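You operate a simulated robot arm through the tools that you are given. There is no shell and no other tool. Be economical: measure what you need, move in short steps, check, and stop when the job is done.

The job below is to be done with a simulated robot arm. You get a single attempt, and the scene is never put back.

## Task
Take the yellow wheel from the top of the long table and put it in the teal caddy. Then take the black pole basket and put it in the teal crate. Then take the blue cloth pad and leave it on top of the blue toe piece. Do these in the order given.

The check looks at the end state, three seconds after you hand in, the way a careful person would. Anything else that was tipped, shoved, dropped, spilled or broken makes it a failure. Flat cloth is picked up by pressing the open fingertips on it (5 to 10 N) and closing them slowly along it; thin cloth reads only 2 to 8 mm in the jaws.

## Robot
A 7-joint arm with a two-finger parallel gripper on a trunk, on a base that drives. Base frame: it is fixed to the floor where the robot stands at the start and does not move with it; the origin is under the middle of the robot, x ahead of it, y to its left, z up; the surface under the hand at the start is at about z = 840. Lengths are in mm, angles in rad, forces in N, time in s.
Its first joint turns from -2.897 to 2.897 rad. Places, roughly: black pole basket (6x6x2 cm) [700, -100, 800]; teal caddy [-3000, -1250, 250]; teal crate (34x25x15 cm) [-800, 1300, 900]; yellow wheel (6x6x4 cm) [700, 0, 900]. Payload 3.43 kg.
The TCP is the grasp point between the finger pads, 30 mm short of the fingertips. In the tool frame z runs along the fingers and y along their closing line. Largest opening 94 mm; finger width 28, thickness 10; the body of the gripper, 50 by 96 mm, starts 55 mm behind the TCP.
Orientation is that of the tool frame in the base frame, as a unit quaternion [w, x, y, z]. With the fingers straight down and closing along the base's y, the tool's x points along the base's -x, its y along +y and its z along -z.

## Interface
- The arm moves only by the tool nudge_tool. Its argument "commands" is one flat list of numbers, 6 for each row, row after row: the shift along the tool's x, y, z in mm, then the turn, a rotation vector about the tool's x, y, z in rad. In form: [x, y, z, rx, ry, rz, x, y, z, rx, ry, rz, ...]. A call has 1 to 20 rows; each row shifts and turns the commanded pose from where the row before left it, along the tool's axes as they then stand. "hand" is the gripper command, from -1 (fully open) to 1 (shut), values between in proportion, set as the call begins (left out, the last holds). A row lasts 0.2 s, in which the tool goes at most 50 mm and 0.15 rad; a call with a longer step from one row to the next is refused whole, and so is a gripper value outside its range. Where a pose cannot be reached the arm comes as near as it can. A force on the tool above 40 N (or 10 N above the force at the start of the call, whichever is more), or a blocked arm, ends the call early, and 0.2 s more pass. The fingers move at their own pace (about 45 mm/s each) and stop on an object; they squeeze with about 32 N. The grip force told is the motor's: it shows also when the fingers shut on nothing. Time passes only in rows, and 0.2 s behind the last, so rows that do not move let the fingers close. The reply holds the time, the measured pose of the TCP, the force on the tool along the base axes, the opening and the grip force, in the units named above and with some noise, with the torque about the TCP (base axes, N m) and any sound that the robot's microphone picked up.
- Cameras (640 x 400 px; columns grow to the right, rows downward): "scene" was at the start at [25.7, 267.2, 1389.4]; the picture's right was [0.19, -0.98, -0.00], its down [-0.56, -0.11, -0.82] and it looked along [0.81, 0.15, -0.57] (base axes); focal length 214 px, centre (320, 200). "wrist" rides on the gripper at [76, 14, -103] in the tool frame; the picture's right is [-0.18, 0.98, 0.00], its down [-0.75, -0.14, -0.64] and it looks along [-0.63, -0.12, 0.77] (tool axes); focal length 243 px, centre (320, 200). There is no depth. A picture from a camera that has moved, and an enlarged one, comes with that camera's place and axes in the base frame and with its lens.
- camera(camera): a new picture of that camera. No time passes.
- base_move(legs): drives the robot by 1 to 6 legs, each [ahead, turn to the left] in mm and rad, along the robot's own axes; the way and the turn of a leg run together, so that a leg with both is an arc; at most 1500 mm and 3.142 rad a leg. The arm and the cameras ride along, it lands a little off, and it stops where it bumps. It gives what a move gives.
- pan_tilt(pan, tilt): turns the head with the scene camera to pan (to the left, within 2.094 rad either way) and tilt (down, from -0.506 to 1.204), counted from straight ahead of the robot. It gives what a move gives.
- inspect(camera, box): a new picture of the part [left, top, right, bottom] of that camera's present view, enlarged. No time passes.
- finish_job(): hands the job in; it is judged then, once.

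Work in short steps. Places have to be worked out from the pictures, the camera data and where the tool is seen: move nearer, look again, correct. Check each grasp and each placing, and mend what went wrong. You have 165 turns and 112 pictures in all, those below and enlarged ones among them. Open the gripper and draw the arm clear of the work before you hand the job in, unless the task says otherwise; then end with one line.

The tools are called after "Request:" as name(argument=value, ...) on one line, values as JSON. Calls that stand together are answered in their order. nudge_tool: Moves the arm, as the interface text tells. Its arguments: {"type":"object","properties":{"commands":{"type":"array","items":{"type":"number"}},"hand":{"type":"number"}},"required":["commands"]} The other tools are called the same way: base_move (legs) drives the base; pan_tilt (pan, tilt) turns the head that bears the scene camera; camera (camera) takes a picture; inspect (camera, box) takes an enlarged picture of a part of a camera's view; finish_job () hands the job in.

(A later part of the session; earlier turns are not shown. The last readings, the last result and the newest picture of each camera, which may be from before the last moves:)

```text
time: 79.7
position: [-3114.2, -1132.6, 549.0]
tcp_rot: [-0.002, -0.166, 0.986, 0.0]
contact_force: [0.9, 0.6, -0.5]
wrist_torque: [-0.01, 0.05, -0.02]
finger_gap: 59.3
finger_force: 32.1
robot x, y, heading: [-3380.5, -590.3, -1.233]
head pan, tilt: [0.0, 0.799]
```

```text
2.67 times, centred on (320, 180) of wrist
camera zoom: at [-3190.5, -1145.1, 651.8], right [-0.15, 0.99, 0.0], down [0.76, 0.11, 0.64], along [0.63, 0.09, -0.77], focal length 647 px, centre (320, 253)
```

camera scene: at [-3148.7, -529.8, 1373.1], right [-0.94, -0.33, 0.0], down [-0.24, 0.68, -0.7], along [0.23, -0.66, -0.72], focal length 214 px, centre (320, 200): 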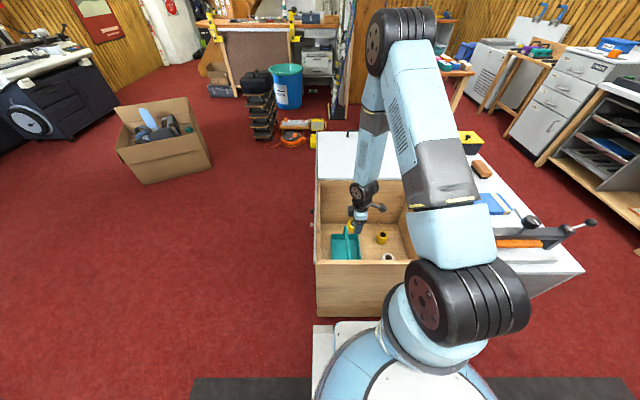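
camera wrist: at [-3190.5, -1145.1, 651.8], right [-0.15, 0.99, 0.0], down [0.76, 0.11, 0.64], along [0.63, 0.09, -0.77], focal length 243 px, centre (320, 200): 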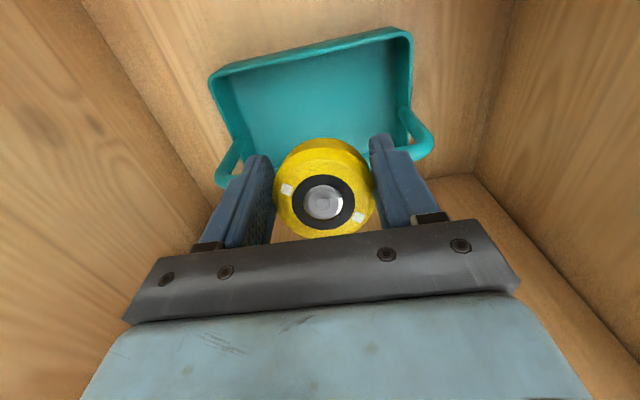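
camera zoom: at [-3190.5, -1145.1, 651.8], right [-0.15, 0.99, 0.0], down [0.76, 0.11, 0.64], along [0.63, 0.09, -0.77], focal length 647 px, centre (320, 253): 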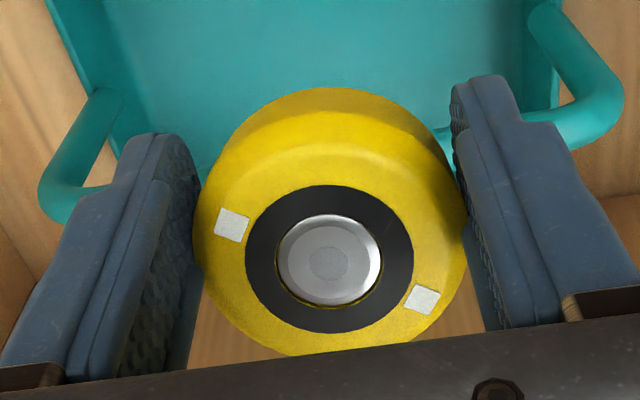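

The wheel has tilted ~10° in the pads with its bottom edge toward the handle. I shift 13 mm away from the handle (tool +x) and check from the head camera before descending.

Request:
nudge_tool(commands=[13, 0, 0, 0, 0, 0, 0, 0, 25, 0, 0, 0, 0, 0, 0, 0, 0, 0])

Request:
inspect(camera="scene", box=[325, 195, 405, 265])

Request:
camera(camera="wrist")

```text
time: 80.5
position: [-3127.8, -1136.8, 525.9]
tcp_rot: [-0.004, -0.165, 0.986, 0.0]
contact_force: [-0.4, -0.2, -2.1]
wrist_torque: [0.01, 0.02, 0.01]
finger_gap: 59.2
finger_force: 31.7
robot x, y, heading: [-3379.0, -585.3, -1.231]
head pan, tilt: [0.0, 0.799]
```

```text
5.71 times, centred on (365, 230) of scene
camera zoom: at [-3148.6, -529.9, 1373.1], right [-0.94, -0.33, 0.0], down [-0.24, 0.68, -0.7], along [0.23, -0.66, -0.72], focal length 1226 px, centre (63, 29)
```

zoom: 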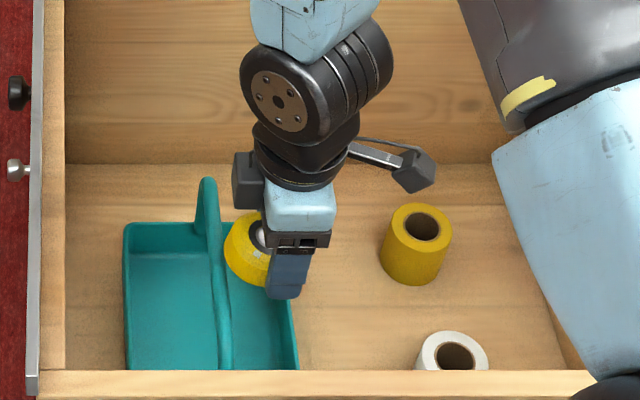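

```text
71 pictures are left
camera wrist: at [-3203.2, -1148.8, 627.3], right [-0.15, 0.99, 0.0], down [0.76, 0.11, 0.64], along [0.63, 0.09, -0.77], focal length 243 px, centre (320, 200)
```

wrist: 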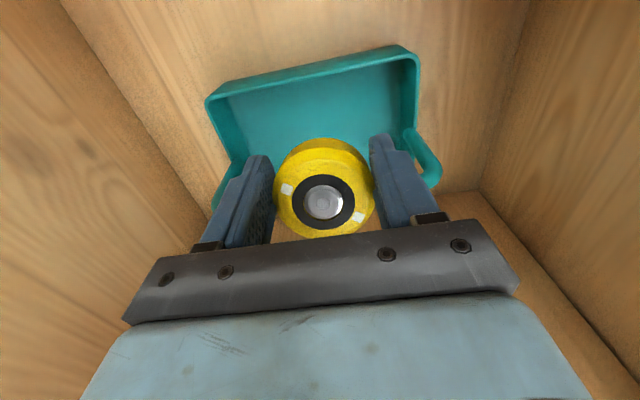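

The gap between handle and back wall is ~65 mm for a 58 mm wheel, so it must go in level. I'll set it on the free strip of well floor behind the caddy to level and regrip it: shift 68 mm away, then down.

Request:
nudge_tool(commands=[34, 0, 0, 0, 0, 0, 34, 0, 0, 0, 0, 0, 0, 0, 40, 0, 0, 0, 0, 0, 40, 0, 0, 0, 0, 0, 40, 0, 0, 0, 0, 0, 20, 0, 0, 0, 0, 0, 0, 0, 0, 0])

Request:
camera(camera="wrist")

Request:
inspect(camera="scene", box=[325, 195, 405, 265])

```text
time: 82.1
position: [-3193.7, -1160.3, 386.3]
tcp_rot: [-0.002, -0.165, 0.986, 0.0]
contact_force: [-0.9, -1.0, -0.9]
wrist_torque: [0.01, -0.01, 0.01]
finger_gap: 58.8
finger_force: 31.8
robot x, y, heading: [-3377.8, -587.3, -1.226]
head pan, tilt: [0.0, 0.799]
```

```text
70 pictures are left
camera wrist: at [-3268.7, -1172.9, 488.6], right [-0.15, 0.99, 0.0], down [0.76, 0.11, 0.64], along [0.63, 0.09, -0.77], focal length 243 px, centre (320, 200)
```

wrist: 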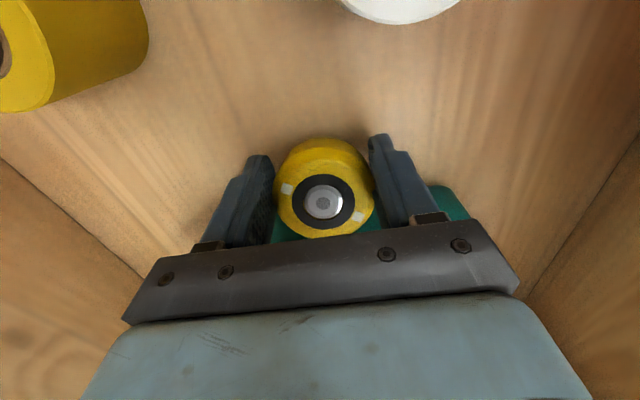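

```text
5.71 times, centred on (365, 230) of scene
camera zoom: at [-3148.7, -530.0, 1373.1], right [-0.94, -0.33, 0.0], down [-0.24, 0.68, -0.7], along [0.23, -0.66, -0.72], focal length 1226 px, centre (63, 29)
```

zoom: 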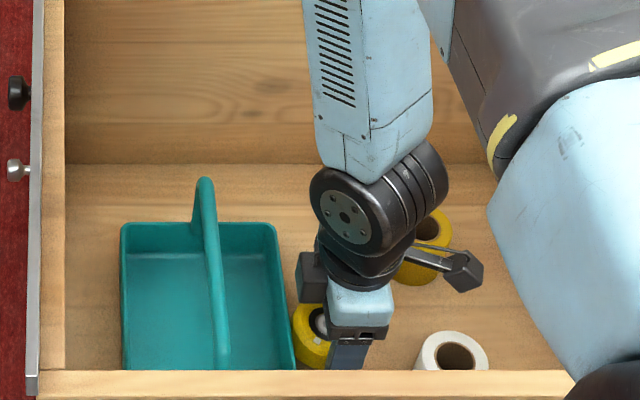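

The caddy is a plain tray with a bail handle. I move another 12 mm away from its wall and descend slowly until the wheel touches the floor.

Request:
nudge_tool(commands=[12, 0, 0, 0, 0, 0, 0, 0, 20, 0, 0, 0, 0, 0, 10, 0, 0, 0, 0, 0, 8, 0, 0, 0, 0, 0, 6, 0, 0, 0, 0, 0, 6, 0, 0, 0, 0, 0, 6, 0, 0, 0, 0, 0, 6, 0, 0, 0, 0, 0, 6, 0, 0, 0, 0, 0, 6, 0, 0, 0, 0, 0, 6, 0, 0, 0, 0, 0, 6, 0, 0, 0, 0, 0, 6, 0, 0, 0])

```text
time: 82.7
position: [-3203.3, -1163.7, 377.4]
tcp_rot: [-0.002, -0.166, 0.986, 0.0]
contact_force: [0.1, 2.1, 4.2]
wrist_torque: [0.03, 0.01, -0.03]
finger_gap: 59.1
finger_force: 31.8
robot x, y, heading: [-3382.3, -589.5, -1.236]
head pan, tilt: [0.0, 0.799]
stopped in row 2: the force on the tool passed its limit at 71 N (the readings are from after the stop); the commanded pose is now the measured one
```

Contact already at z≈375. I look to see what touches.

Request:
camera(camera="wrist")

Request:
inspect(camera="scene", box=[325, 195, 405, 265])

```text
68 pictures are left
camera wrist: at [-3278.8, -1175.9, 479.1], right [-0.15, 0.99, 0.0], down [0.76, 0.11, 0.64], along [0.63, 0.09, -0.77], focal length 243 px, centre (320, 200)
```

wrist: 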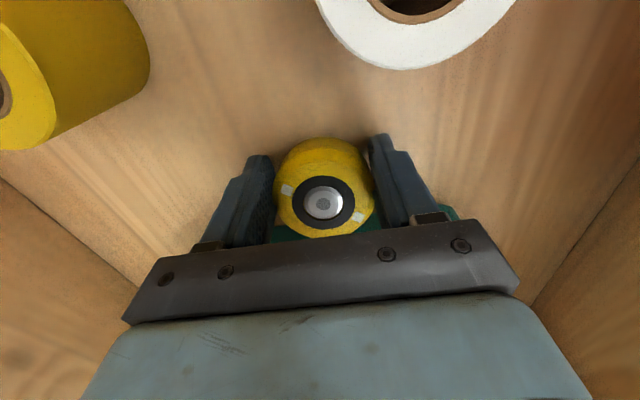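

```text
5.71 times, centred on (365, 230) of scene
camera zoom: at [-3148.7, -529.8, 1373.1], right [-0.94, -0.33, 0.0], down [-0.24, 0.68, -0.7], along [0.23, -0.66, -0.72], focal length 1226 px, centre (63, 29)
```

zoom: 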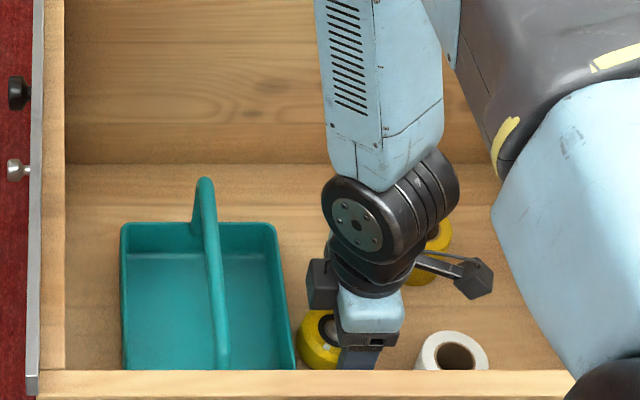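

The tray is shallow (≈40 mm), so its floor and the well floor are near z≈335 and the wheel is simply resting on the well floor. I open the fingers to let it sit flat.

Request:
nudge_tool(commands=[0, 0, 0, 0, 0, 0, 0, 0, 0, 0, 0, 0, 0, 0, 0, 0, 0, 0], hand=-0.6)

Request:
camera(camera="wrist")

```text
time: 83.5
position: [-3202.8, -1163.5, 376.8]
tcp_rot: [-0.003, -0.166, 0.986, 0.001]
contact_force: [0.2, 0.1, -0.3]
wrist_torque: [0.02, 0.01, 0.01]
finger_gap: 75.1
finger_force: 0.0
robot x, y, heading: [-3378.5, -586.4, -1.229]
head pan, tilt: [0.0, 0.799]
```

```text
66 pictures are left
camera wrist: at [-3278.9, -1176.0, 478.9], right [-0.15, 0.99, 0.0], down [0.76, 0.11, 0.64], along [0.63, 0.09, -0.77], focal length 243 px, centre (320, 200)
```

wrist: 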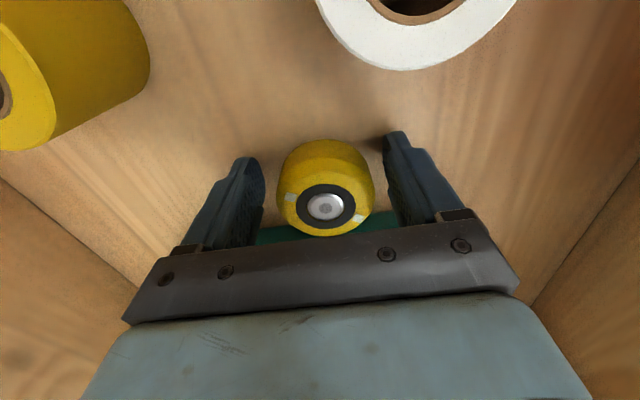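

The wheel now stands flat, ~12 mm off-centre toward the caddy. I shift by that, lower 3 mm, and regrip.

Request:
nudge_tool(commands=[-12, 0, 3, 0, 0, 0, 0, 0, 0, 0, 0, 0])

Request:
nudge_tool(commands=[0, 0, 0, 0, 0, 0, 0, 0, 0, 0, 0, 0, 0, 0, 0, 0, 0, 0, 0, 0, 0, 0, 0, 0], hand=1)

Request:
nudge_tool(commands=[0, 0, -20, 0, 0, 0, 0, 0, -40, 0, 0, 0, 0, 0, -40, 0, 0, 0, 0, 0, -40, 0, 0, 0, 0, 0, -20, 0, 0, 0, 0, 0, 0, 0, 0, 0])

Request:
inspect(camera="wrist", box=[200, 110, 440, 250])

Request:
inspect(camera="scene", box=[325, 195, 405, 265])

```text
time: 84.1
position: [-3191.7, -1158.9, 373.4]
tcp_rot: [-0.003, -0.166, 0.986, 0.0]
contact_force: [0.2, 0.5, -0.4]
wrist_torque: [0.01, 0.02, 0.0]
finger_gap: 75.1
finger_force: 0.1
robot x, y, heading: [-3379.7, -588.9, -1.233]
head pan, tilt: [0.0, 0.799]
```

```text
time: 85.1
position: [-3191.1, -1159.2, 373.0]
tcp_rot: [-0.002, -0.166, 0.986, 0.001]
contact_force: [0.2, -0.5, 0.0]
wrist_torque: [0.03, -0.04, -0.03]
finger_gap: 59.0
finger_force: 31.5
robot x, y, heading: [-3383.9, -587.5, -1.229]
head pan, tilt: [0.0, 0.799]
```

```text
time: 86.5
position: [-3189.9, -1162.8, 534.5]
tcp_rot: [-0.003, -0.166, 0.986, 0.0]
contact_force: [-0.1, 0.8, -1.3]
wrist_torque: [0.03, -0.03, -0.01]
finger_gap: 58.5
finger_force: 31.8
robot x, y, heading: [-3379.2, -589.7, -1.235]
head pan, tilt: [0.0, 0.799]
```

```text
2.67 times, centred on (320, 180) of wrist
camera zoom: at [-3265.3, -1174.4, 636.3], right [-0.15, 0.99, 0.0], down [0.76, 0.11, 0.64], along [0.63, 0.09, -0.77], focal length 647 px, centre (320, 253)
```

zoom: 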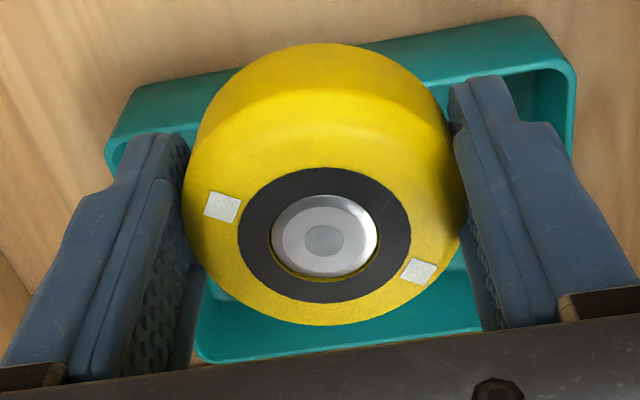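

```text
5.71 times, centred on (365, 230) of scene
camera zoom: at [-3148.6, -530.0, 1373.1], right [-0.94, -0.33, 0.0], down [-0.24, 0.68, -0.7], along [0.23, -0.66, -0.72], focal length 1226 px, centre (63, 29)
```

zoom: 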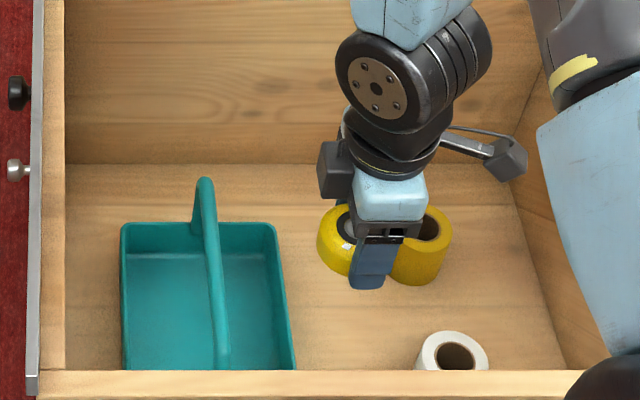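

The wheel is now level and centred in the pads. By the head camera the gap centre is ≈72 mm toward the handle; I shift there above the handle height and check.

Request:
nudge_tool(commands=[-36, 0, 0, 0, 0, 0, -36, 0, 0, 0, 0, 0, 0, 0, 10, 0, 0, 0, 0, 0, 0, 0, 0, 0])

Request:
inspect(camera="scene", box=[325, 205, 389, 261])

```text
time: 87.5
position: [-3121.6, -1138.4, 525.4]
tcp_rot: [-0.003, -0.167, 0.986, 0.0]
contact_force: [0.4, 0.0, -1.8]
wrist_torque: [0.01, 0.02, 0.0]
finger_gap: 58.7
finger_force: 31.8
robot x, y, heading: [-3379.7, -587.7, -1.229]
head pan, tilt: [0.0, 0.799]
```

```text
7.14 times, centred on (357, 233) of scene
camera zoom: at [-3148.6, -530.0, 1373.1], right [-0.94, -0.33, 0.0], down [-0.24, 0.68, -0.7], along [0.23, -0.66, -0.72], focal length 1532 px, centre (56, -36)
```

zoom: 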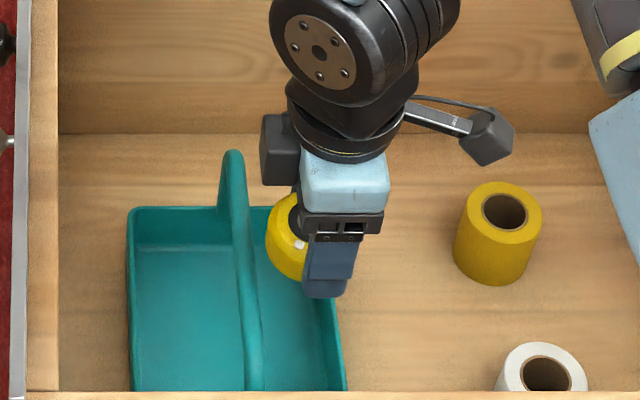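

The wheel's edge is now just clear of the handle bar and inside the back wall. I descend in small rows with the force guard.

Request:
nudge_tool(commands=[0, 0, 15, 0, 0, 0, 0, 0, 15, 0, 0, 0, 0, 0, 15, 0, 0, 0, 0, 0, 15, 0, 0, 0, 0, 0, 0, 0, 0, 0])

Request:
camera(camera="wrist")

Request:
inspect(camera="scene", box=[325, 205, 389, 261])

```text
time: 88.7
position: [-3121.7, -1135.3, 464.7]
tcp_rot: [-0.003, -0.166, 0.986, -0.001]
contact_force: [0.1, 0.6, -1.3]
wrist_torque: [0.01, -0.03, 0.0]
finger_gap: 58.4
finger_force: 32.1
robot x, y, heading: [-3379.1, -586.9, -1.226]
head pan, tilt: [0.0, 0.799]
```

```text
62 pictures are left
camera wrist: at [-3198.6, -1147.7, 566.0], right [-0.15, 0.99, 0.0], down [0.76, 0.11, 0.64], along [0.63, 0.09, -0.77], focal length 243 px, centre (320, 200)
```

wrist: 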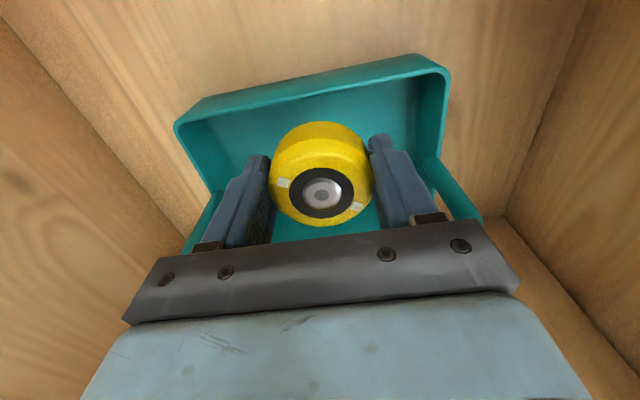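

```text
7.14 times, centred on (357, 233) of scene
camera zoom: at [-3148.6, -530.0, 1373.1], right [-0.94, -0.33, 0.0], down [-0.24, 0.68, -0.7], along [0.23, -0.66, -0.72], focal length 1532 px, centre (56, -36)
```

zoom: 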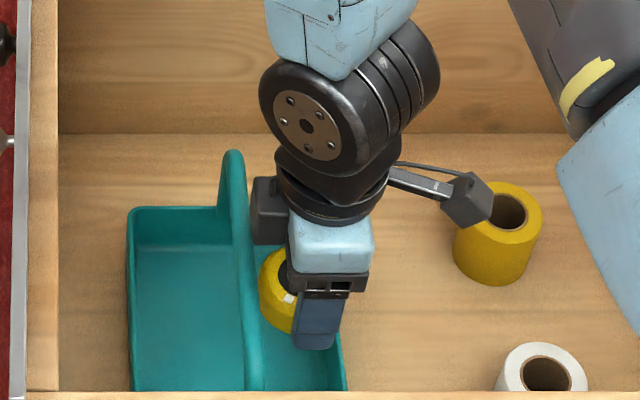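

The wheel is past the handle top without contact, but a dark housing on the hand's front side sits right above the handle bar, ~35–40 mm over it. I go down only another 24 mm, then release for a ~60 mm drop into the tray.

Request:
nudge_tool(commands=[0, 0, 8, 0, 0, 0, 0, 0, 8, 0, 0, 0, 0, 0, 8, 0, 0, 0, 0, 0, 0, 0, 0, 0])

Request:
inspect(camera="scene", box=[325, 205, 389, 261])

```text
time: 89.7
position: [-3122.6, -1134.3, 441.0]
tcp_rot: [-0.003, -0.166, 0.986, 0.001]
contact_force: [0.0, -0.3, -1.2]
wrist_torque: [0.0, 0.04, 0.0]
finger_gap: 58.5
finger_force: 31.7
robot x, y, heading: [-3379.8, -585.8, -1.234]
head pan, tilt: [0.0, 0.799]
```

```text
7.14 times, centred on (357, 233) of scene
camera zoom: at [-3148.6, -530.0, 1373.1], right [-0.94, -0.33, 0.0], down [-0.24, 0.68, -0.7], along [0.23, -0.66, -0.72], focal length 1532 px, centre (56, -36)
```

zoom: 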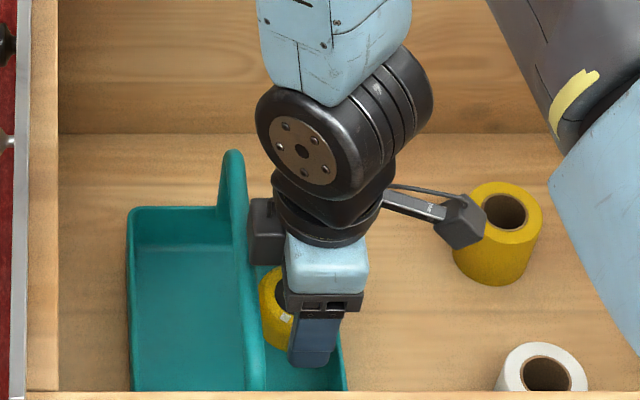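

No contact. I open the fingers a little to release the wheel into the tray.

Request:
nudge_tool(commands=[0, 0, 0, 0, 0, 0, 0, 0, 0, 0, 0, 0, 0, 0, 0, 0, 0, 0], hand=-0.6)

Request:
camera(camera="wrist")

```text
time: 90.5
position: [-3122.5, -1136.3, 439.6]
tcp_rot: [-0.002, -0.166, 0.986, 0.0]
contact_force: [0.7, 0.7, 0.1]
wrist_torque: [0.01, 0.01, -0.01]
finger_gap: 75.3
finger_force: 0.0
robot x, y, heading: [-3379.0, -587.5, -1.234]
head pan, tilt: [0.0, 0.799]
```

```text
59 pictures are left
camera wrist: at [-3198.6, -1147.7, 542.6], right [-0.15, 0.99, 0.0], down [0.76, 0.11, 0.64], along [0.63, 0.09, -0.77], focal length 243 px, centre (320, 200)
```

wrist: 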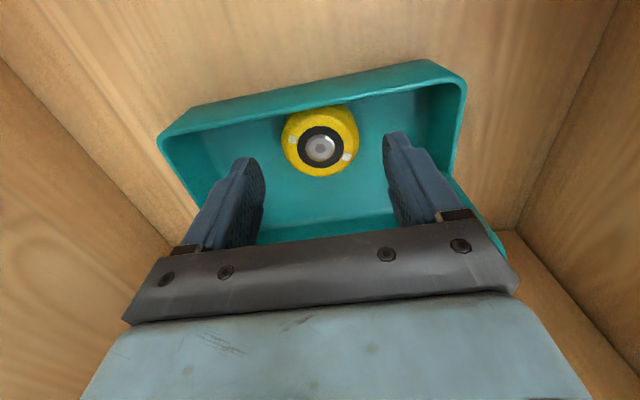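

The wheel lies flat in the caddy. I lift the hand straight out.

Request:
nudge_tool(commands=[0, 0, -20, 0, 0, 0, 0, 0, -45, 0, 0, 0, 0, 0, -45, 0, 0, 0, 0, 0, -45, 0, 0, 0, 0, 0, -45, 0, 0, 0, 0, 0, -45, 0, 0, 0, 0, 0, -45, 0, 0, 0, 0, 0, -45, 0, 0, 0, 0, 0, -45, 0, 0, 0, 0, 0, -45, 0, 0, 0, 0, 0, -45, 0, 0, 0, 0, 0, -45, 0, 0, 0, 0, 0, -45, 0, 0, 0, 0, 0, -45, 0, 0, 0, 0, 0, -45, 0, 0, 0, 0, 0, -45, 0, 0, 0, 0, 0, 0, 0, 0, 0])

Request:
inspect(camera="scene", box=[300, 170, 460, 290])

```text
time: 94.1
position: [-3117.9, -1135.7, 1137.3]
tcp_rot: [-0.003, -0.165, 0.986, 0.001]
contact_force: [0.6, -0.1, 0.2]
wrist_torque: [0.01, 0.02, 0.01]
finger_gap: 75.3
finger_force: 0.1
robot x, y, heading: [-3379.7, -587.0, -1.229]
head pan, tilt: [0.0, 0.799]
```

```text
3.33 times, centred on (380, 230) of scene
camera zoom: at [-3148.8, -529.6, 1373.1], right [-0.94, -0.33, 0.0], down [-0.24, 0.68, -0.7], along [0.23, -0.66, -0.72], focal length 715 px, centre (120, 100)
```

zoom: 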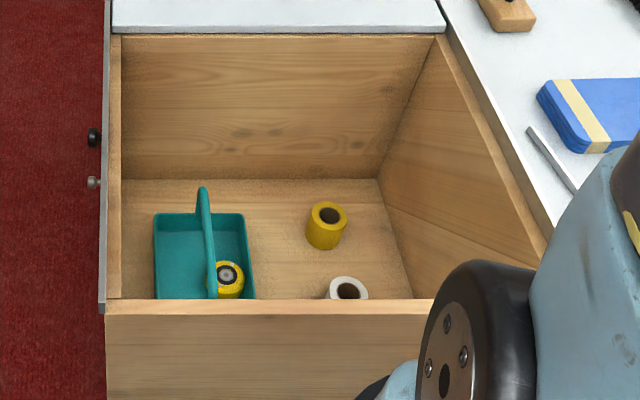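

The wheel is confirmed in the caddy. Now I reverse from the cabinet and turn toward the long table.

Request:
base_move(legs=[[-180, 0], [0, 0.68]])

Request:
base_move(legs=[[0, 0.68]])

```text
time: 97.7
position: [-2886.9, -661.6, 1136.2]
tcp_rot: [-0.003, -0.497, 0.867, -0.001]
contact_force: [-0.2, 0.4, 0.3]
wrist_torque: [-0.04, 0.03, -0.01]
finger_gap: 75.2
finger_force: 0.1
robot x, y, heading: [-3460.4, -449.6, -0.531]
head pan, tilt: [0.0, 0.799]
```

```text
time: 100.1
position: [-2877.1, -255.1, 1137.0]
tcp_rot: [0.001, 0.755, -0.655, 0.002]
contact_force: [0.1, -0.4, 0.6]
wrist_torque: [0.02, 0.02, 0.02]
finger_gap: 75.2
finger_force: 0.0
robot x, y, heading: [-3456.9, -492.6, 0.15]
head pan, tilt: [0.0, 0.799]
```

Heading is right; I drive back across the room in two legs and look at what's ahead.

Request:
base_move(legs=[[1450, 0], [1330, 0]])

Request:
pan_tilt(pan=0.0, tilt=0.7)

Request:
camera(camera="scene")

```text
time: 113.7
position: [-164.0, 187.7, 1137.6]
tcp_rot: [0.002, 0.762, -0.648, 0.002]
contact_force: [-0.2, -0.5, -0.2]
wrist_torque: [0.03, -0.02, -0.01]
finger_gap: 75.3
finger_force: 0.1
robot x, y, heading: [-736.3, -60.2, 0.168]
head pan, tilt: [0.0, 0.799]
```

```text
time: 114.3
position: [-162.8, 188.8, 1138.2]
tcp_rot: [0.002, 0.763, -0.646, 0.002]
contact_force: [-0.4, 0.6, 0.2]
wrist_torque: [-0.02, 0.0, -0.04]
finger_gap: 75.4
finger_force: 0.2
robot x, y, heading: [-735.0, -64.4, 0.171]
head pan, tilt: [0.0, 0.7]
```

```text
57 pictures are left
camera scene: at [-746.2, 173.2, 1381.3], right [0.17, -0.99, 0.0], down [-0.64, -0.11, -0.76], along [0.75, 0.13, -0.64], focal length 214 px, centre (320, 200)
```

scene: 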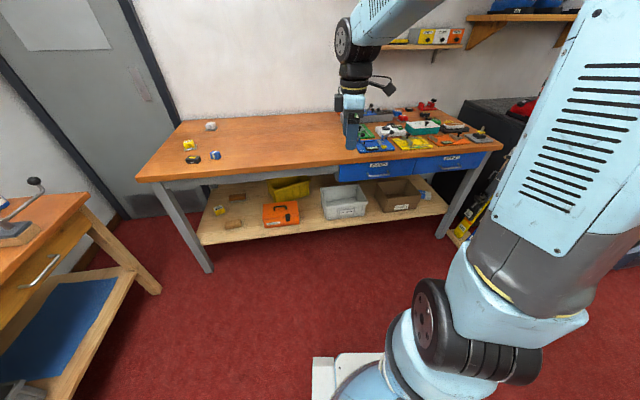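

I turn slightly right and drive up to the table, in line with the black basket.

Request:
base_move(legs=[[0, -0.2], [725, 0]])

Request:
camera(camera="wrist")

```text
time: 119.2
position: [612.7, 23.9, 1137.0]
tcp_rot: [-0.002, -0.686, 0.727, -0.003]
contact_force: [-1.0, -0.4, 0.5]
wrist_torque: [-0.02, 0.01, -0.03]
finger_gap: 75.3
finger_force: 0.1
robot x, y, heading: [-1.9, -93.9, -0.055]
head pan, tilt: [0.0, 0.7]
```

```text
56 pictures are left
camera wrist: at [594.2, -51.5, 1239.9], right [-0.97, 0.24, 0.0], down [0.19, 0.75, 0.64], along [0.15, 0.62, -0.77], focal length 243 px, centre (320, 200)
```

wrist: 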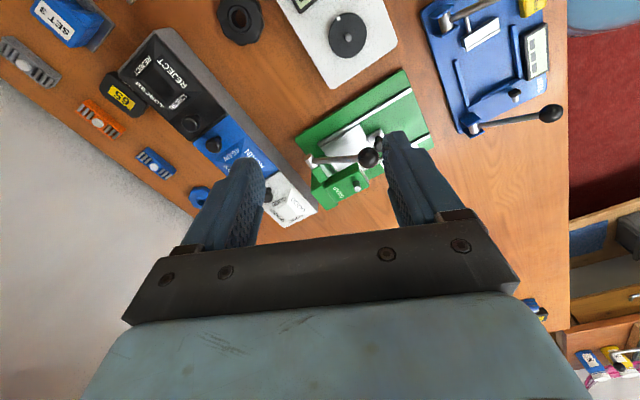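

The basket ring shows at (695,-57), as before. I move above it, turning the closing line parallel to the spin box edge.

Request:
nudge_tool(commands=[25, -29, 25, 0, 0, 0, 25, -29, 25, 0, 0, 0, 26, -29, 25, 0, 0, 0, 0, 0, 0, 0, 0, 0.146, 0, 0, 0, 0, 0, 0.146, 0, 0, 0, 0, 0, 0.146, 0, 0, 0, 0, 0, 0.146, 0, 0, 0, 0, 0, 0.146, 0, 0, 0, 0, 0, 0.146, 0, 0, 0, 0, 0, 0.146, 0, 0, 0, 0, 0, 0.146, 0, 0, 40, 0, 0, 0, 0, 0, 40, 0, 0, 0, 0, 0, 0, 0, 0, 0], hand=-0.75)

Request:
camera(camera="wrist")

```text
time: 122.2
position: [691.6, -58.5, 981.9]
tcp_rot: [0.0, -0.171, 0.985, -0.003]
contact_force: [-0.6, -0.4, 0.5]
wrist_torque: [0.0, 0.0, 0.01]
finger_gap: 82.3
finger_force: 0.0
robot x, y, heading: [1.2, -93.9, -0.058]
head pan, tilt: [0.0, 0.7]
```

```text
55 pictures are left
camera wrist: at [615.1, -70.5, 1084.3], right [-0.16, 0.99, 0.0], down [0.76, 0.12, 0.64], along [0.63, 0.1, -0.77], focal length 243 px, centre (320, 200)
```

wrist: 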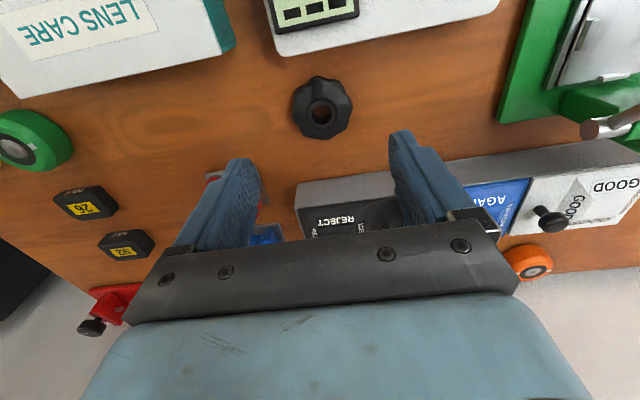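

The ring is directly below, at (691,-57). I descend to z≈872 and check.

Request:
nudge_tool(commands=[0, 2, 40, 0, 0, 0, 0, 0, 40, 0, 0, 0, 0, 0, 20, 0, 0, 0, 0, 0, 8, 0, 0, 0, 0, 0, 0, 0, 0, 0])

Request:
camera(camera="wrist")

```text
time: 123.4
position: [692.4, -56.7, 873.9]
tcp_rot: [-0.001, -0.171, 0.985, -0.003]
contact_force: [-0.2, -0.4, 0.7]
wrist_torque: [0.01, 0.01, 0.01]
finger_gap: 82.5
finger_force: 0.2
robot x, y, heading: [-0.8, -95.2, -0.061]
head pan, tilt: [0.0, 0.7]
```

```text
54 pictures are left
camera wrist: at [616.4, -68.7, 976.1], right [-0.16, 0.99, 0.0], down [0.76, 0.12, 0.64], along [0.63, 0.1, -0.77], focal length 243 px, centre (320, 200)
```

wrist: 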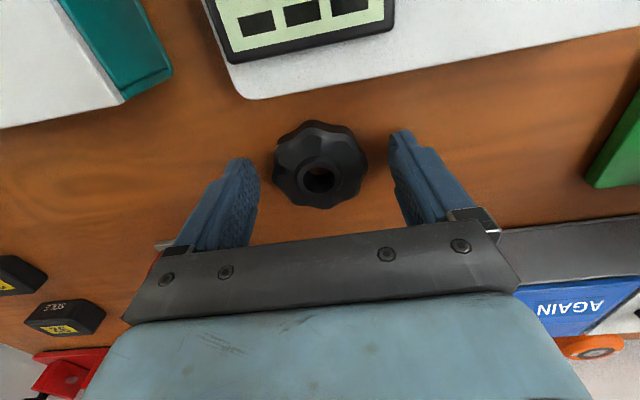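

It is centred between the fingers; I lower 2 mm and close.

Request:
nudge_tool(commands=[-1, 0, 2, 0, 0, 0])

Request:
nudge_tool(commands=[0, 0, 0, 0, 0, 0, 0, 0, 0, 0, 0, 0, 0, 0, 0, 0, 0, 0, 0, 0, 0, 0, 0, 0], hand=1)

Request:
nudge_tool(commands=[0, 0, -20, 0, 0, 0, 0, 0, -45, 0, 0, 0, 0, 0, -45, 0, 0, 0, 0, 0, -45, 0, 0, 0, 0, 0, -45, 0, 0, 0, 0, 0, -45, 0, 0, 0, 0, 0, -45, 0, 0, 0, 0, 0, 0, 0, 0, 0])

Request:
camera(camera="wrist")

```text
time: 123.8
position: [694.1, -56.2, 873.1]
tcp_rot: [-0.002, -0.171, 0.985, -0.002]
contact_force: [0.9, -0.3, -0.2]
wrist_torque: [0.01, -0.01, -0.02]
finger_gap: 82.4
finger_force: 0.0
robot x, y, heading: [1.3, -95.6, -0.057]
head pan, tilt: [0.0, 0.7]
```

```text
time: 124.8
position: [693.7, -56.2, 871.4]
tcp_rot: [-0.001, -0.17, 0.985, -0.002]
contact_force: [0.3, 0.0, 0.4]
wrist_torque: [0.01, -0.01, -0.03]
finger_gap: 57.9
finger_force: 32.4
robot x, y, heading: [0.1, -97.6, -0.056]
head pan, tilt: [0.0, 0.7]
```

```text
time: 126.6
position: [694.8, -54.1, 1163.1]
tcp_rot: [-0.002, -0.171, 0.985, -0.002]
contact_force: [0.3, 0.1, 0.0]
wrist_torque: [0.0, 0.0, -0.05]
finger_gap: 58.2
finger_force: 32.5
robot x, y, heading: [0.7, -95.2, -0.055]
head pan, tilt: [0.0, 0.7]
```

```text
53 pictures are left
camera wrist: at [618.7, -66.4, 1265.2], right [-0.16, 0.99, 0.0], down [0.76, 0.12, 0.64], along [0.63, 0.1, -0.77], focal length 243 px, centre (320, 200)
```

wrist: 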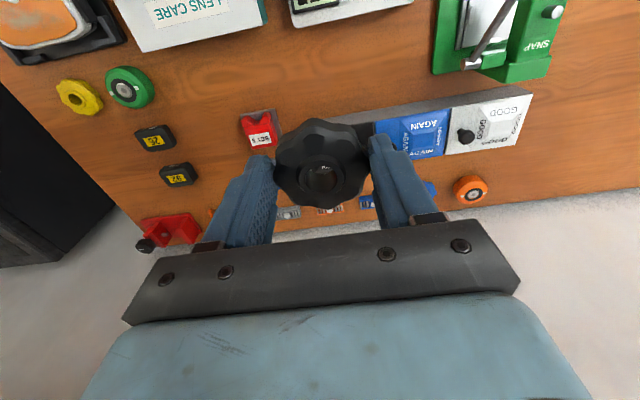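

The basket ring is held. I back from the table and turn left toward the bench with the teal crate.

Request:
base_move(legs=[[-400, 0], [0, 0.93]])

Request:
base_move(legs=[[0, 0.93]])

Request:
camera(camera="scene")

```text
time: 131.8
position: [-10.3, 503.7, 1161.9]
tcp_rot: [-0.001, -0.591, 0.806, -0.003]
contact_force: [-0.5, -1.1, -0.1]
wrist_torque: [-0.01, 0.04, -0.02]
finger_gap: 58.4
finger_force: 31.7
robot x, y, heading: [-353.9, -119.2, 0.851]
head pan, tilt: [0.0, 0.7]
```

```text
time: 134.9
position: [-664.1, 520.4, 1163.0]
tcp_rot: [0.0, 0.898, -0.44, 0.002]
contact_force: [-1.1, -1.5, -0.3]
wrist_torque: [-0.01, 0.01, -0.01]
finger_gap: 58.3
finger_force: 31.8
robot x, y, heading: [-285.7, -92.7, 1.803]
head pan, tilt: [0.0, 0.7]
```

```text
52 pictures are left
camera scene: at [-520.2, -125.2, 1381.5], right [0.97, 0.23, 0.0], down [0.15, -0.63, -0.76], along [-0.18, 0.74, -0.64], focal length 214 px, centre (320, 200)
```

scene: 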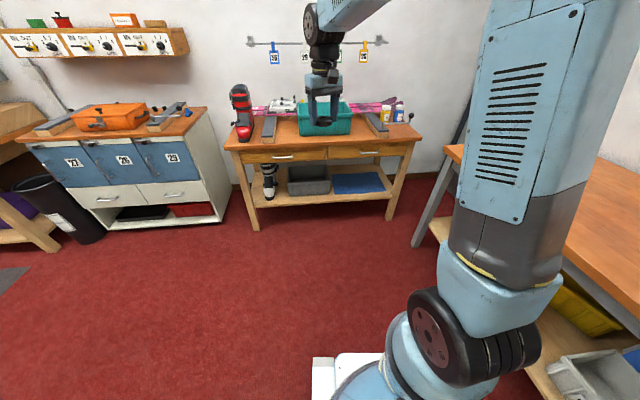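

The path to the bench is clear; driving ~760 forward puts the held ring about over the crate. I do that at the current height (1163, above the crate's top).

Request:
base_move(legs=[[760, 0]])

Request:
pan_tilt(pan=0.15, tilt=0.6)

Request:
camera(camera="scene")

Request:
camera(camera="wrist")

```text
time: 139.1
position: [-839.5, 1249.3, 1163.8]
tcp_rot: [-0.002, 0.898, -0.439, 0.003]
contact_force: [-0.1, 0.0, -0.3]
wrist_torque: [0.01, 0.01, -0.03]
finger_gap: 58.2
finger_force: 32.0
robot x, y, heading: [-458.4, 632.5, 1.808]
head pan, tilt: [0.0, 0.7]
```

```text
time: 139.8
position: [-840.7, 1250.2, 1164.6]
tcp_rot: [-0.001, 0.898, -0.439, 0.002]
contact_force: [0.3, 0.3, 0.0]
wrist_torque: [0.0, -0.01, 0.02]
finger_gap: 58.5
finger_force: 32.2
robot x, y, heading: [-459.8, 635.2, 1.805]
head pan, tilt: [0.15, 0.6]
```

```text
51 pictures are left
camera scene: at [-707.4, 602.8, 1390.0], right [0.93, 0.38, 0.0], down [0.21, -0.52, -0.82], along [-0.31, 0.76, -0.57], focal length 214 px, centre (320, 200)
```

scene: 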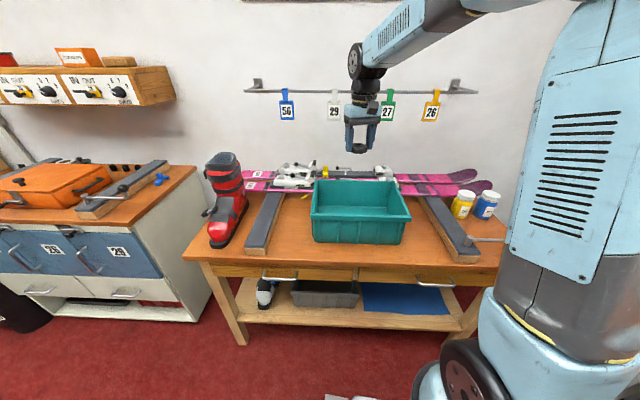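

```text
50 pictures are left
camera wrist: at [-804.7, 1179.1, 1266.0], right [-0.89, -0.46, 0.0], down [-0.35, 0.68, 0.64], along [-0.29, 0.57, -0.77], focal length 243 px, centre (320, 200)
```

wrist: 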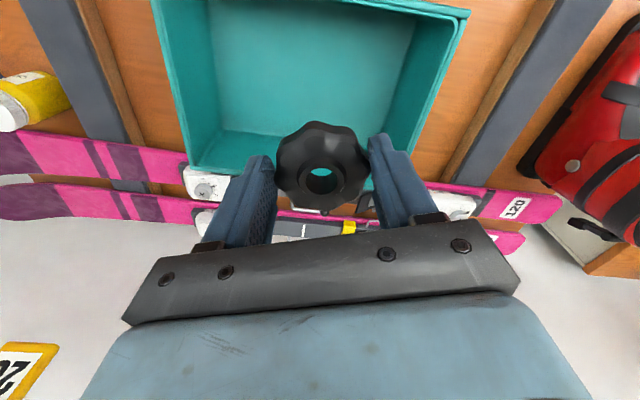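

The crate centre is near (-822,1287), and the hand is already over it. I shift toward its centre-back (so the wrist camera clears the front rim) and descend to z≈925.

Request:
nudge_tool(commands=[-18, -21, 30, 0, 0, 0, -18, -21, 30, 0, 0, 0, 0, 0, 45, 0, 0, 0, 0, 0, 45, 0, 0, 0, 0, 0, 45, 0, 0, 0, 0, 0, 45, 0, 0, 0, 0, 0, 0, 0, 0, 0])

Request:
camera(camera="wrist")

Request:
inspect(camera="scene", box=[280, 100, 440, 250])

```text
time: 141.3
position: [-826.2, 1301.8, 924.1]
tcp_rot: [-0.002, 0.898, -0.44, 0.003]
contact_force: [0.6, 0.0, 0.5]
wrist_torque: [-0.03, 0.02, 0.0]
finger_gap: 58.3
finger_force: 32.3
robot x, y, heading: [-461.6, 632.3, 1.809]
head pan, tilt: [0.15, 0.6]
```

```text
49 pictures are left
camera wrist: at [-791.4, 1232.7, 1025.8], right [-0.89, -0.46, 0.0], down [-0.35, 0.68, 0.64], along [-0.29, 0.57, -0.77], focal length 243 px, centre (320, 200)
```

wrist: 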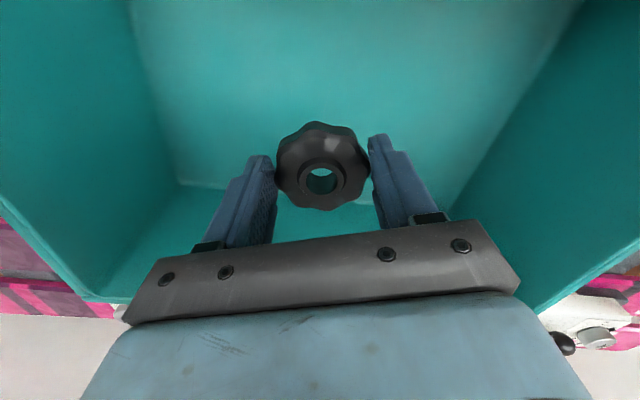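

```text
2.67 times, centred on (360, 175) of scene
camera zoom: at [-707.4, 602.9, 1390.0], right [0.93, 0.38, 0.0], down [0.21, -0.52, -0.82], along [-0.31, 0.76, -0.57], focal length 572 px, centre (213, 267)
```

zoom: 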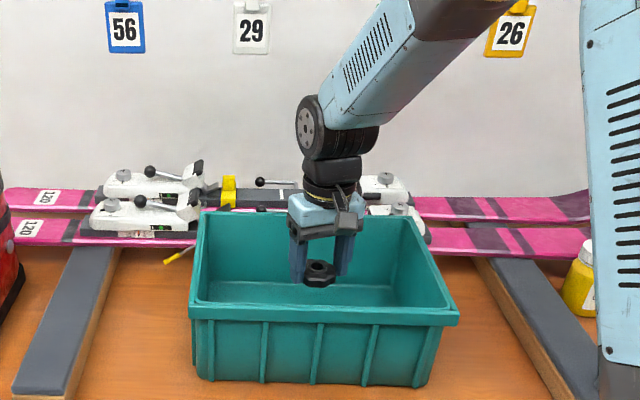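

The ring is inside the crate's outline. I lower it slowly until it touches the floor.

Request:
nudge_tool(commands=[0, 0, 25, 0, 0, 0, 0, 0, 20, 0, 0, 0, 0, 0, 10, 0, 0, 0, 0, 0, 6, 0, 0, 0, 0, 0, 6, 0, 0, 0, 0, 0, 6, 0, 0, 0, 0, 0, 6, 0, 0, 0, 0, 0, 6, 0, 0, 0, 0, 0, 6, 0, 0, 0, 0, 0, 6, 0, 0, 0])

```text
time: 143.4
position: [-827.4, 1303.5, 837.6]
tcp_rot: [-0.002, 0.899, -0.439, 0.001]
contact_force: [0.6, -2.8, 9.3]
wrist_torque: [-0.26, 0.25, 0.12]
finger_gap: 58.5
finger_force: 32.3
robot x, y, heading: [-459.4, 634.6, 1.806]
head pan, tilt: [0.15, 0.6]
stopped in row 10: the force on the tool passed its limit at 54 N (the readings are from after the stop); the commanded pose is now the measured one
```

It touched the crate floor at z≈837. I open and rise straight out.

Request:
nudge_tool(commands=[0, 0, -3, 0, 0, 0, 0, 0, 0, 0, 0, 0, 0, 0, 0, 0, 0, 0], hand=-0.7)

Request:
nudge_tool(commands=[0, 0, -20, 0, 0, 0, 0, 0, -45, 0, 0, 0, 0, 0, -45, 0, 0, 0, 0, 0, -45, 0, 0, 0, 0, 0, -45, 0, 0, 0, 0, 0, -45, 0, 0, 0, 0, 0, -45, 0, 0, 0, 0, 0, -40, 0, 0, 0, 0, 0, 0, 0, 0, 0])

Request:
camera(camera="wrist")

Request:
camera(camera="scene")

```text
time: 144.2
position: [-826.7, 1304.5, 838.7]
tcp_rot: [-0.002, 0.898, -0.44, 0.001]
contact_force: [0.1, -0.8, -0.5]
wrist_torque: [-0.02, 0.02, 0.03]
finger_gap: 79.7
finger_force: 0.0
robot x, y, heading: [-461.9, 632.1, 1.804]
head pan, tilt: [0.15, 0.6]
```

```text
time: 146.2
position: [-827.3, 1301.2, 1170.3]
tcp_rot: [-0.002, 0.898, -0.439, 0.001]
contact_force: [0.3, 0.1, 0.1]
wrist_torque: [0.01, 0.03, 0.0]
finger_gap: 80.0
finger_force: 0.1
robot x, y, heading: [-460.2, 635.0, 1.807]
head pan, tilt: [0.15, 0.6]
```

```text
47 pictures are left
camera wrist: at [-792.5, 1232.0, 1273.1], right [-0.89, -0.46, -0.01], down [-0.35, 0.68, 0.64], along [-0.29, 0.57, -0.77], focal length 243 px, centre (320, 200)
```

wrist: 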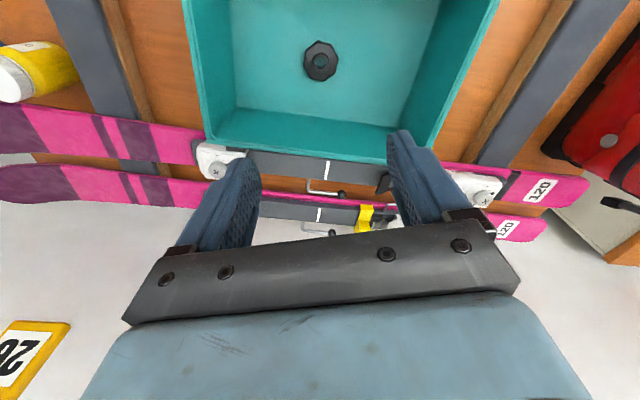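

```text
46 pictures are left
camera scene: at [-707.4, 602.8, 1390.0], right [0.93, 0.38, 0.0], down [0.21, -0.52, -0.82], along [-0.31, 0.76, -0.57], focal length 214 px, centre (320, 200)
```

scene: 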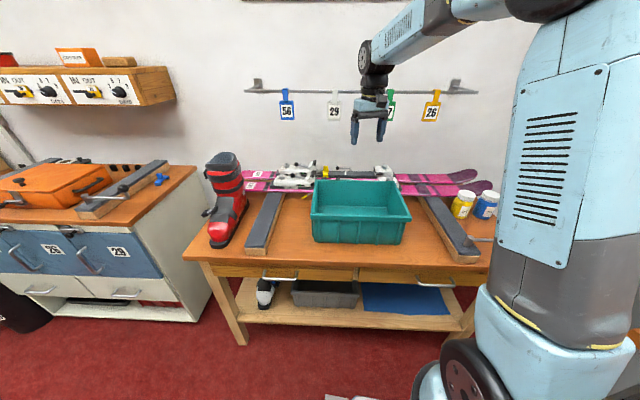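

The ring lies in the crate. Next, the blue cloth pad: the small blue item on the table's left end is about (123,857), reachable from here after turning right, so I turn toward it and look.

Request:
base_move(legs=[[0, -0.77]])

Request:
base_move(legs=[[0, -0.77]])

Request:
pan_tilt(pan=0.0, tilt=0.75)

Request:
camera(camera="scene")

Request:
camera(camera="wrist")

```text
time: 148.9
position: [-260.6, 1370.2, 1171.3]
tcp_rot: [0.001, -0.669, 0.744, -0.002]
contact_force: [0.1, 0.0, 0.3]
wrist_torque: [0.03, 0.0, 0.02]
finger_gap: 79.7
finger_force: 0.1
robot x, y, heading: [-506.3, 660.4, 1.045]
head pan, tilt: [0.15, 0.6]
```

```text
time: 151.6
position: [160.4, 999.9, 1170.3]
tcp_rot: [0.001, -0.341, 0.94, -0.004]
contact_force: [0.3, 0.1, 0.5]
wrist_torque: [-0.03, 0.03, 0.0]
finger_gap: 80.0
finger_force: 0.0
robot x, y, heading: [-523.0, 712.6, 0.286]
head pan, tilt: [0.15, 0.6]
```

```text
time: 152.3
position: [158.1, 999.6, 1172.1]
tcp_rot: [0.001, -0.342, 0.94, -0.002]
contact_force: [0.2, 0.2, -0.2]
wrist_torque: [0.0, 0.03, -0.02]
finger_gap: 79.9
finger_force: 0.1
robot x, y, heading: [-523.2, 714.1, 0.29]
head pan, tilt: [0.0, 0.75]
```

```text
45 pictures are left
camera scene: at [-565.8, 945.8, 1377.2], right [0.28, -0.96, 0.0], down [-0.65, -0.19, -0.73], along [0.7, 0.21, -0.68], focal length 214 px, centre (320, 200)
```

scene: 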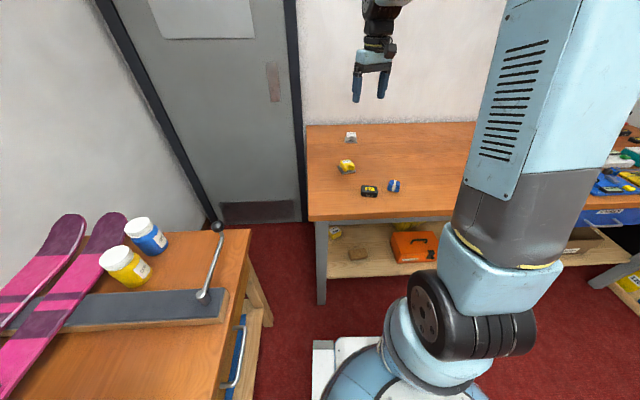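

```text
44 pictures are left
camera wrist: at [90.6, 962.1, 1273.4], right [-0.49, 0.87, -0.01], down [0.67, 0.38, 0.64], along [0.56, 0.31, -0.77], focal length 243 px, centre (320, 200)
```

wrist: 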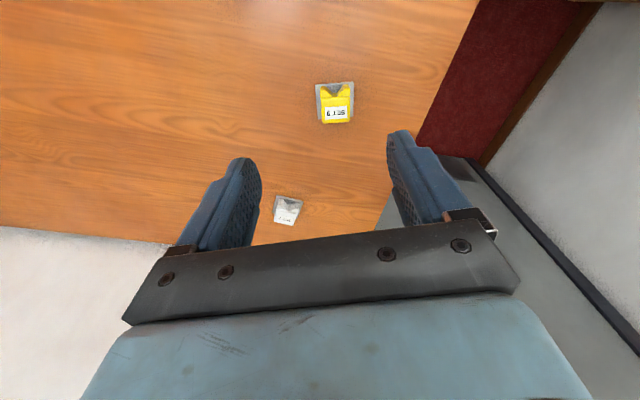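

I zoom on the blue item from the head camera.

Request:
inspect(camera="scene", box=[330, 165, 420, 215])

Request:
nudge_tool(commands=[30, -35, 0, 0, 0, 0, 30, -35, 0, 0, 0, 0, 30, -35, 0, 0, 0, 0, 0, 0, 30, 0, 0, 0, 0, 0, 30, 0, 0, 0, 0, 0, 0, 0, 0, 0])

Request:
camera(camera="wrist")

```text
7.11 times, centred on (375, 190) of scene
camera zoom: at [-565.8, 945.8, 1377.2], right [0.28, -0.96, 0.0], down [-0.65, -0.19, -0.73], along [0.7, 0.21, -0.68], focal length 1525 px, centre (-71, 271)
```

zoom: 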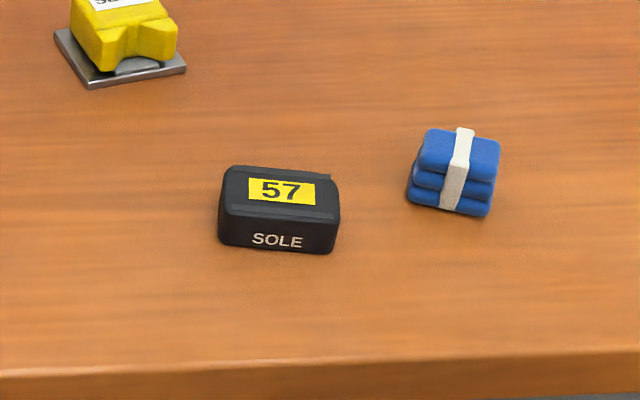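

```text
time: 153.7
position: [156.3, 860.8, 1115.6]
tcp_rot: [0.0, -0.341, 0.94, -0.003]
contact_force: [0.3, -0.9, 0.2]
wrist_torque: [-0.03, -0.01, 0.03]
finger_gap: 79.6
finger_force: 0.2
robot x, y, heading: [-522.9, 711.9, 0.285]
head pan, tilt: [0.0, 0.75]
```

```text
42 pictures are left
camera wrist: at [88.2, 821.6, 1216.7], right [-0.49, 0.87, -0.01], down [0.67, 0.38, 0.64], along [0.56, 0.31, -0.77], focal length 243 px, centre (320, 200)
```

wrist: 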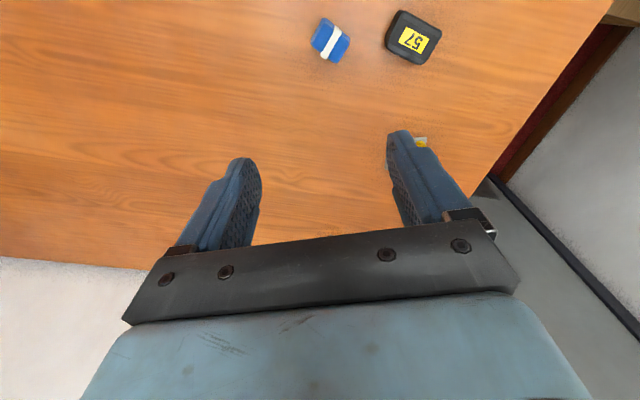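

I take an enlarged wrist view of the banded blue item.

Request:
inspect(camera="wrist", box=[290, 0, 370, 70])

```text
5.71 times, centred on (330, 35) of wrist
camera zoom: at [88.2, 821.6, 1216.7], right [-0.49, 0.87, -0.01], down [0.67, 0.38, 0.64], along [0.56, 0.31, -0.77], focal length 1386 px, centre (263, 1143)
```

zoom: 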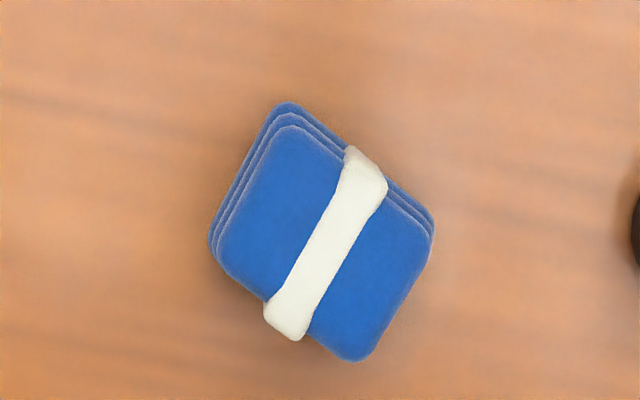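

It's a banded stack of blue cloth layers (~37×28×25 mm) at about (120,852): the cloth pad. I turn the closing line along its longer side, shift over it and come down to z≈960.

Request:
nudge_tool(commands=[0, 0, 0, 0, 0, 0.125, 0, 0, 0, 0, 0, 0.125, 0, 0, 0, 0, 0, 0.125, 0, 0, 0, 0, 0, 0.125, 0, 0, 0, 0, 0, 0.125, 0, 0, 0, 0, 0, 0.125, 36, -10, 0, 0, 0, 0, 0, 0, 39, 0, 0, 0, 0, 0, 39, 0, 0, 0, 0, 0, 39, 0, 0, 0, 0, 0, 38, 0, 0, 0, 0, 0, 0, 0, 0, 0], hand=-0.35)

Request:
camera(camera="wrist")

```text
time: 156.3
position: [121.5, 849.3, 957.3]
tcp_rot: [0.002, 0.026, 1.0, -0.002]
contact_force: [0.0, 0.1, -0.8]
wrist_torque: [0.0, -0.01, -0.01]
finger_gap: 63.3
finger_force: 0.0
robot x, y, heading: [-525.8, 716.6, 0.283]
head pan, tilt: [0.0, 0.75]
```

```text
40 pictures are left
camera wrist: at [45.1, 868.9, 1058.7], right [0.24, 0.97, 0.0], down [0.74, -0.18, 0.65], along [0.63, -0.15, -0.76], focal length 243 px, centre (320, 200)
```

wrist: 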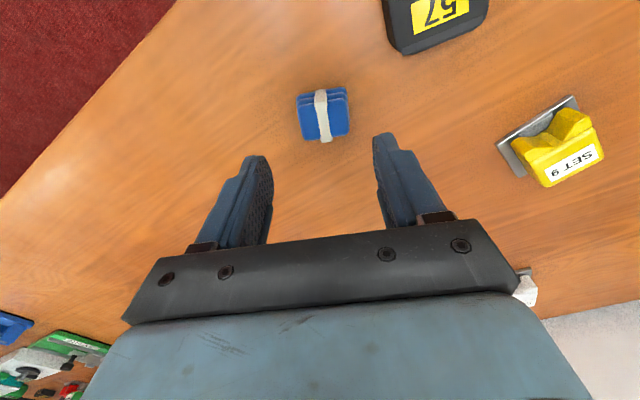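

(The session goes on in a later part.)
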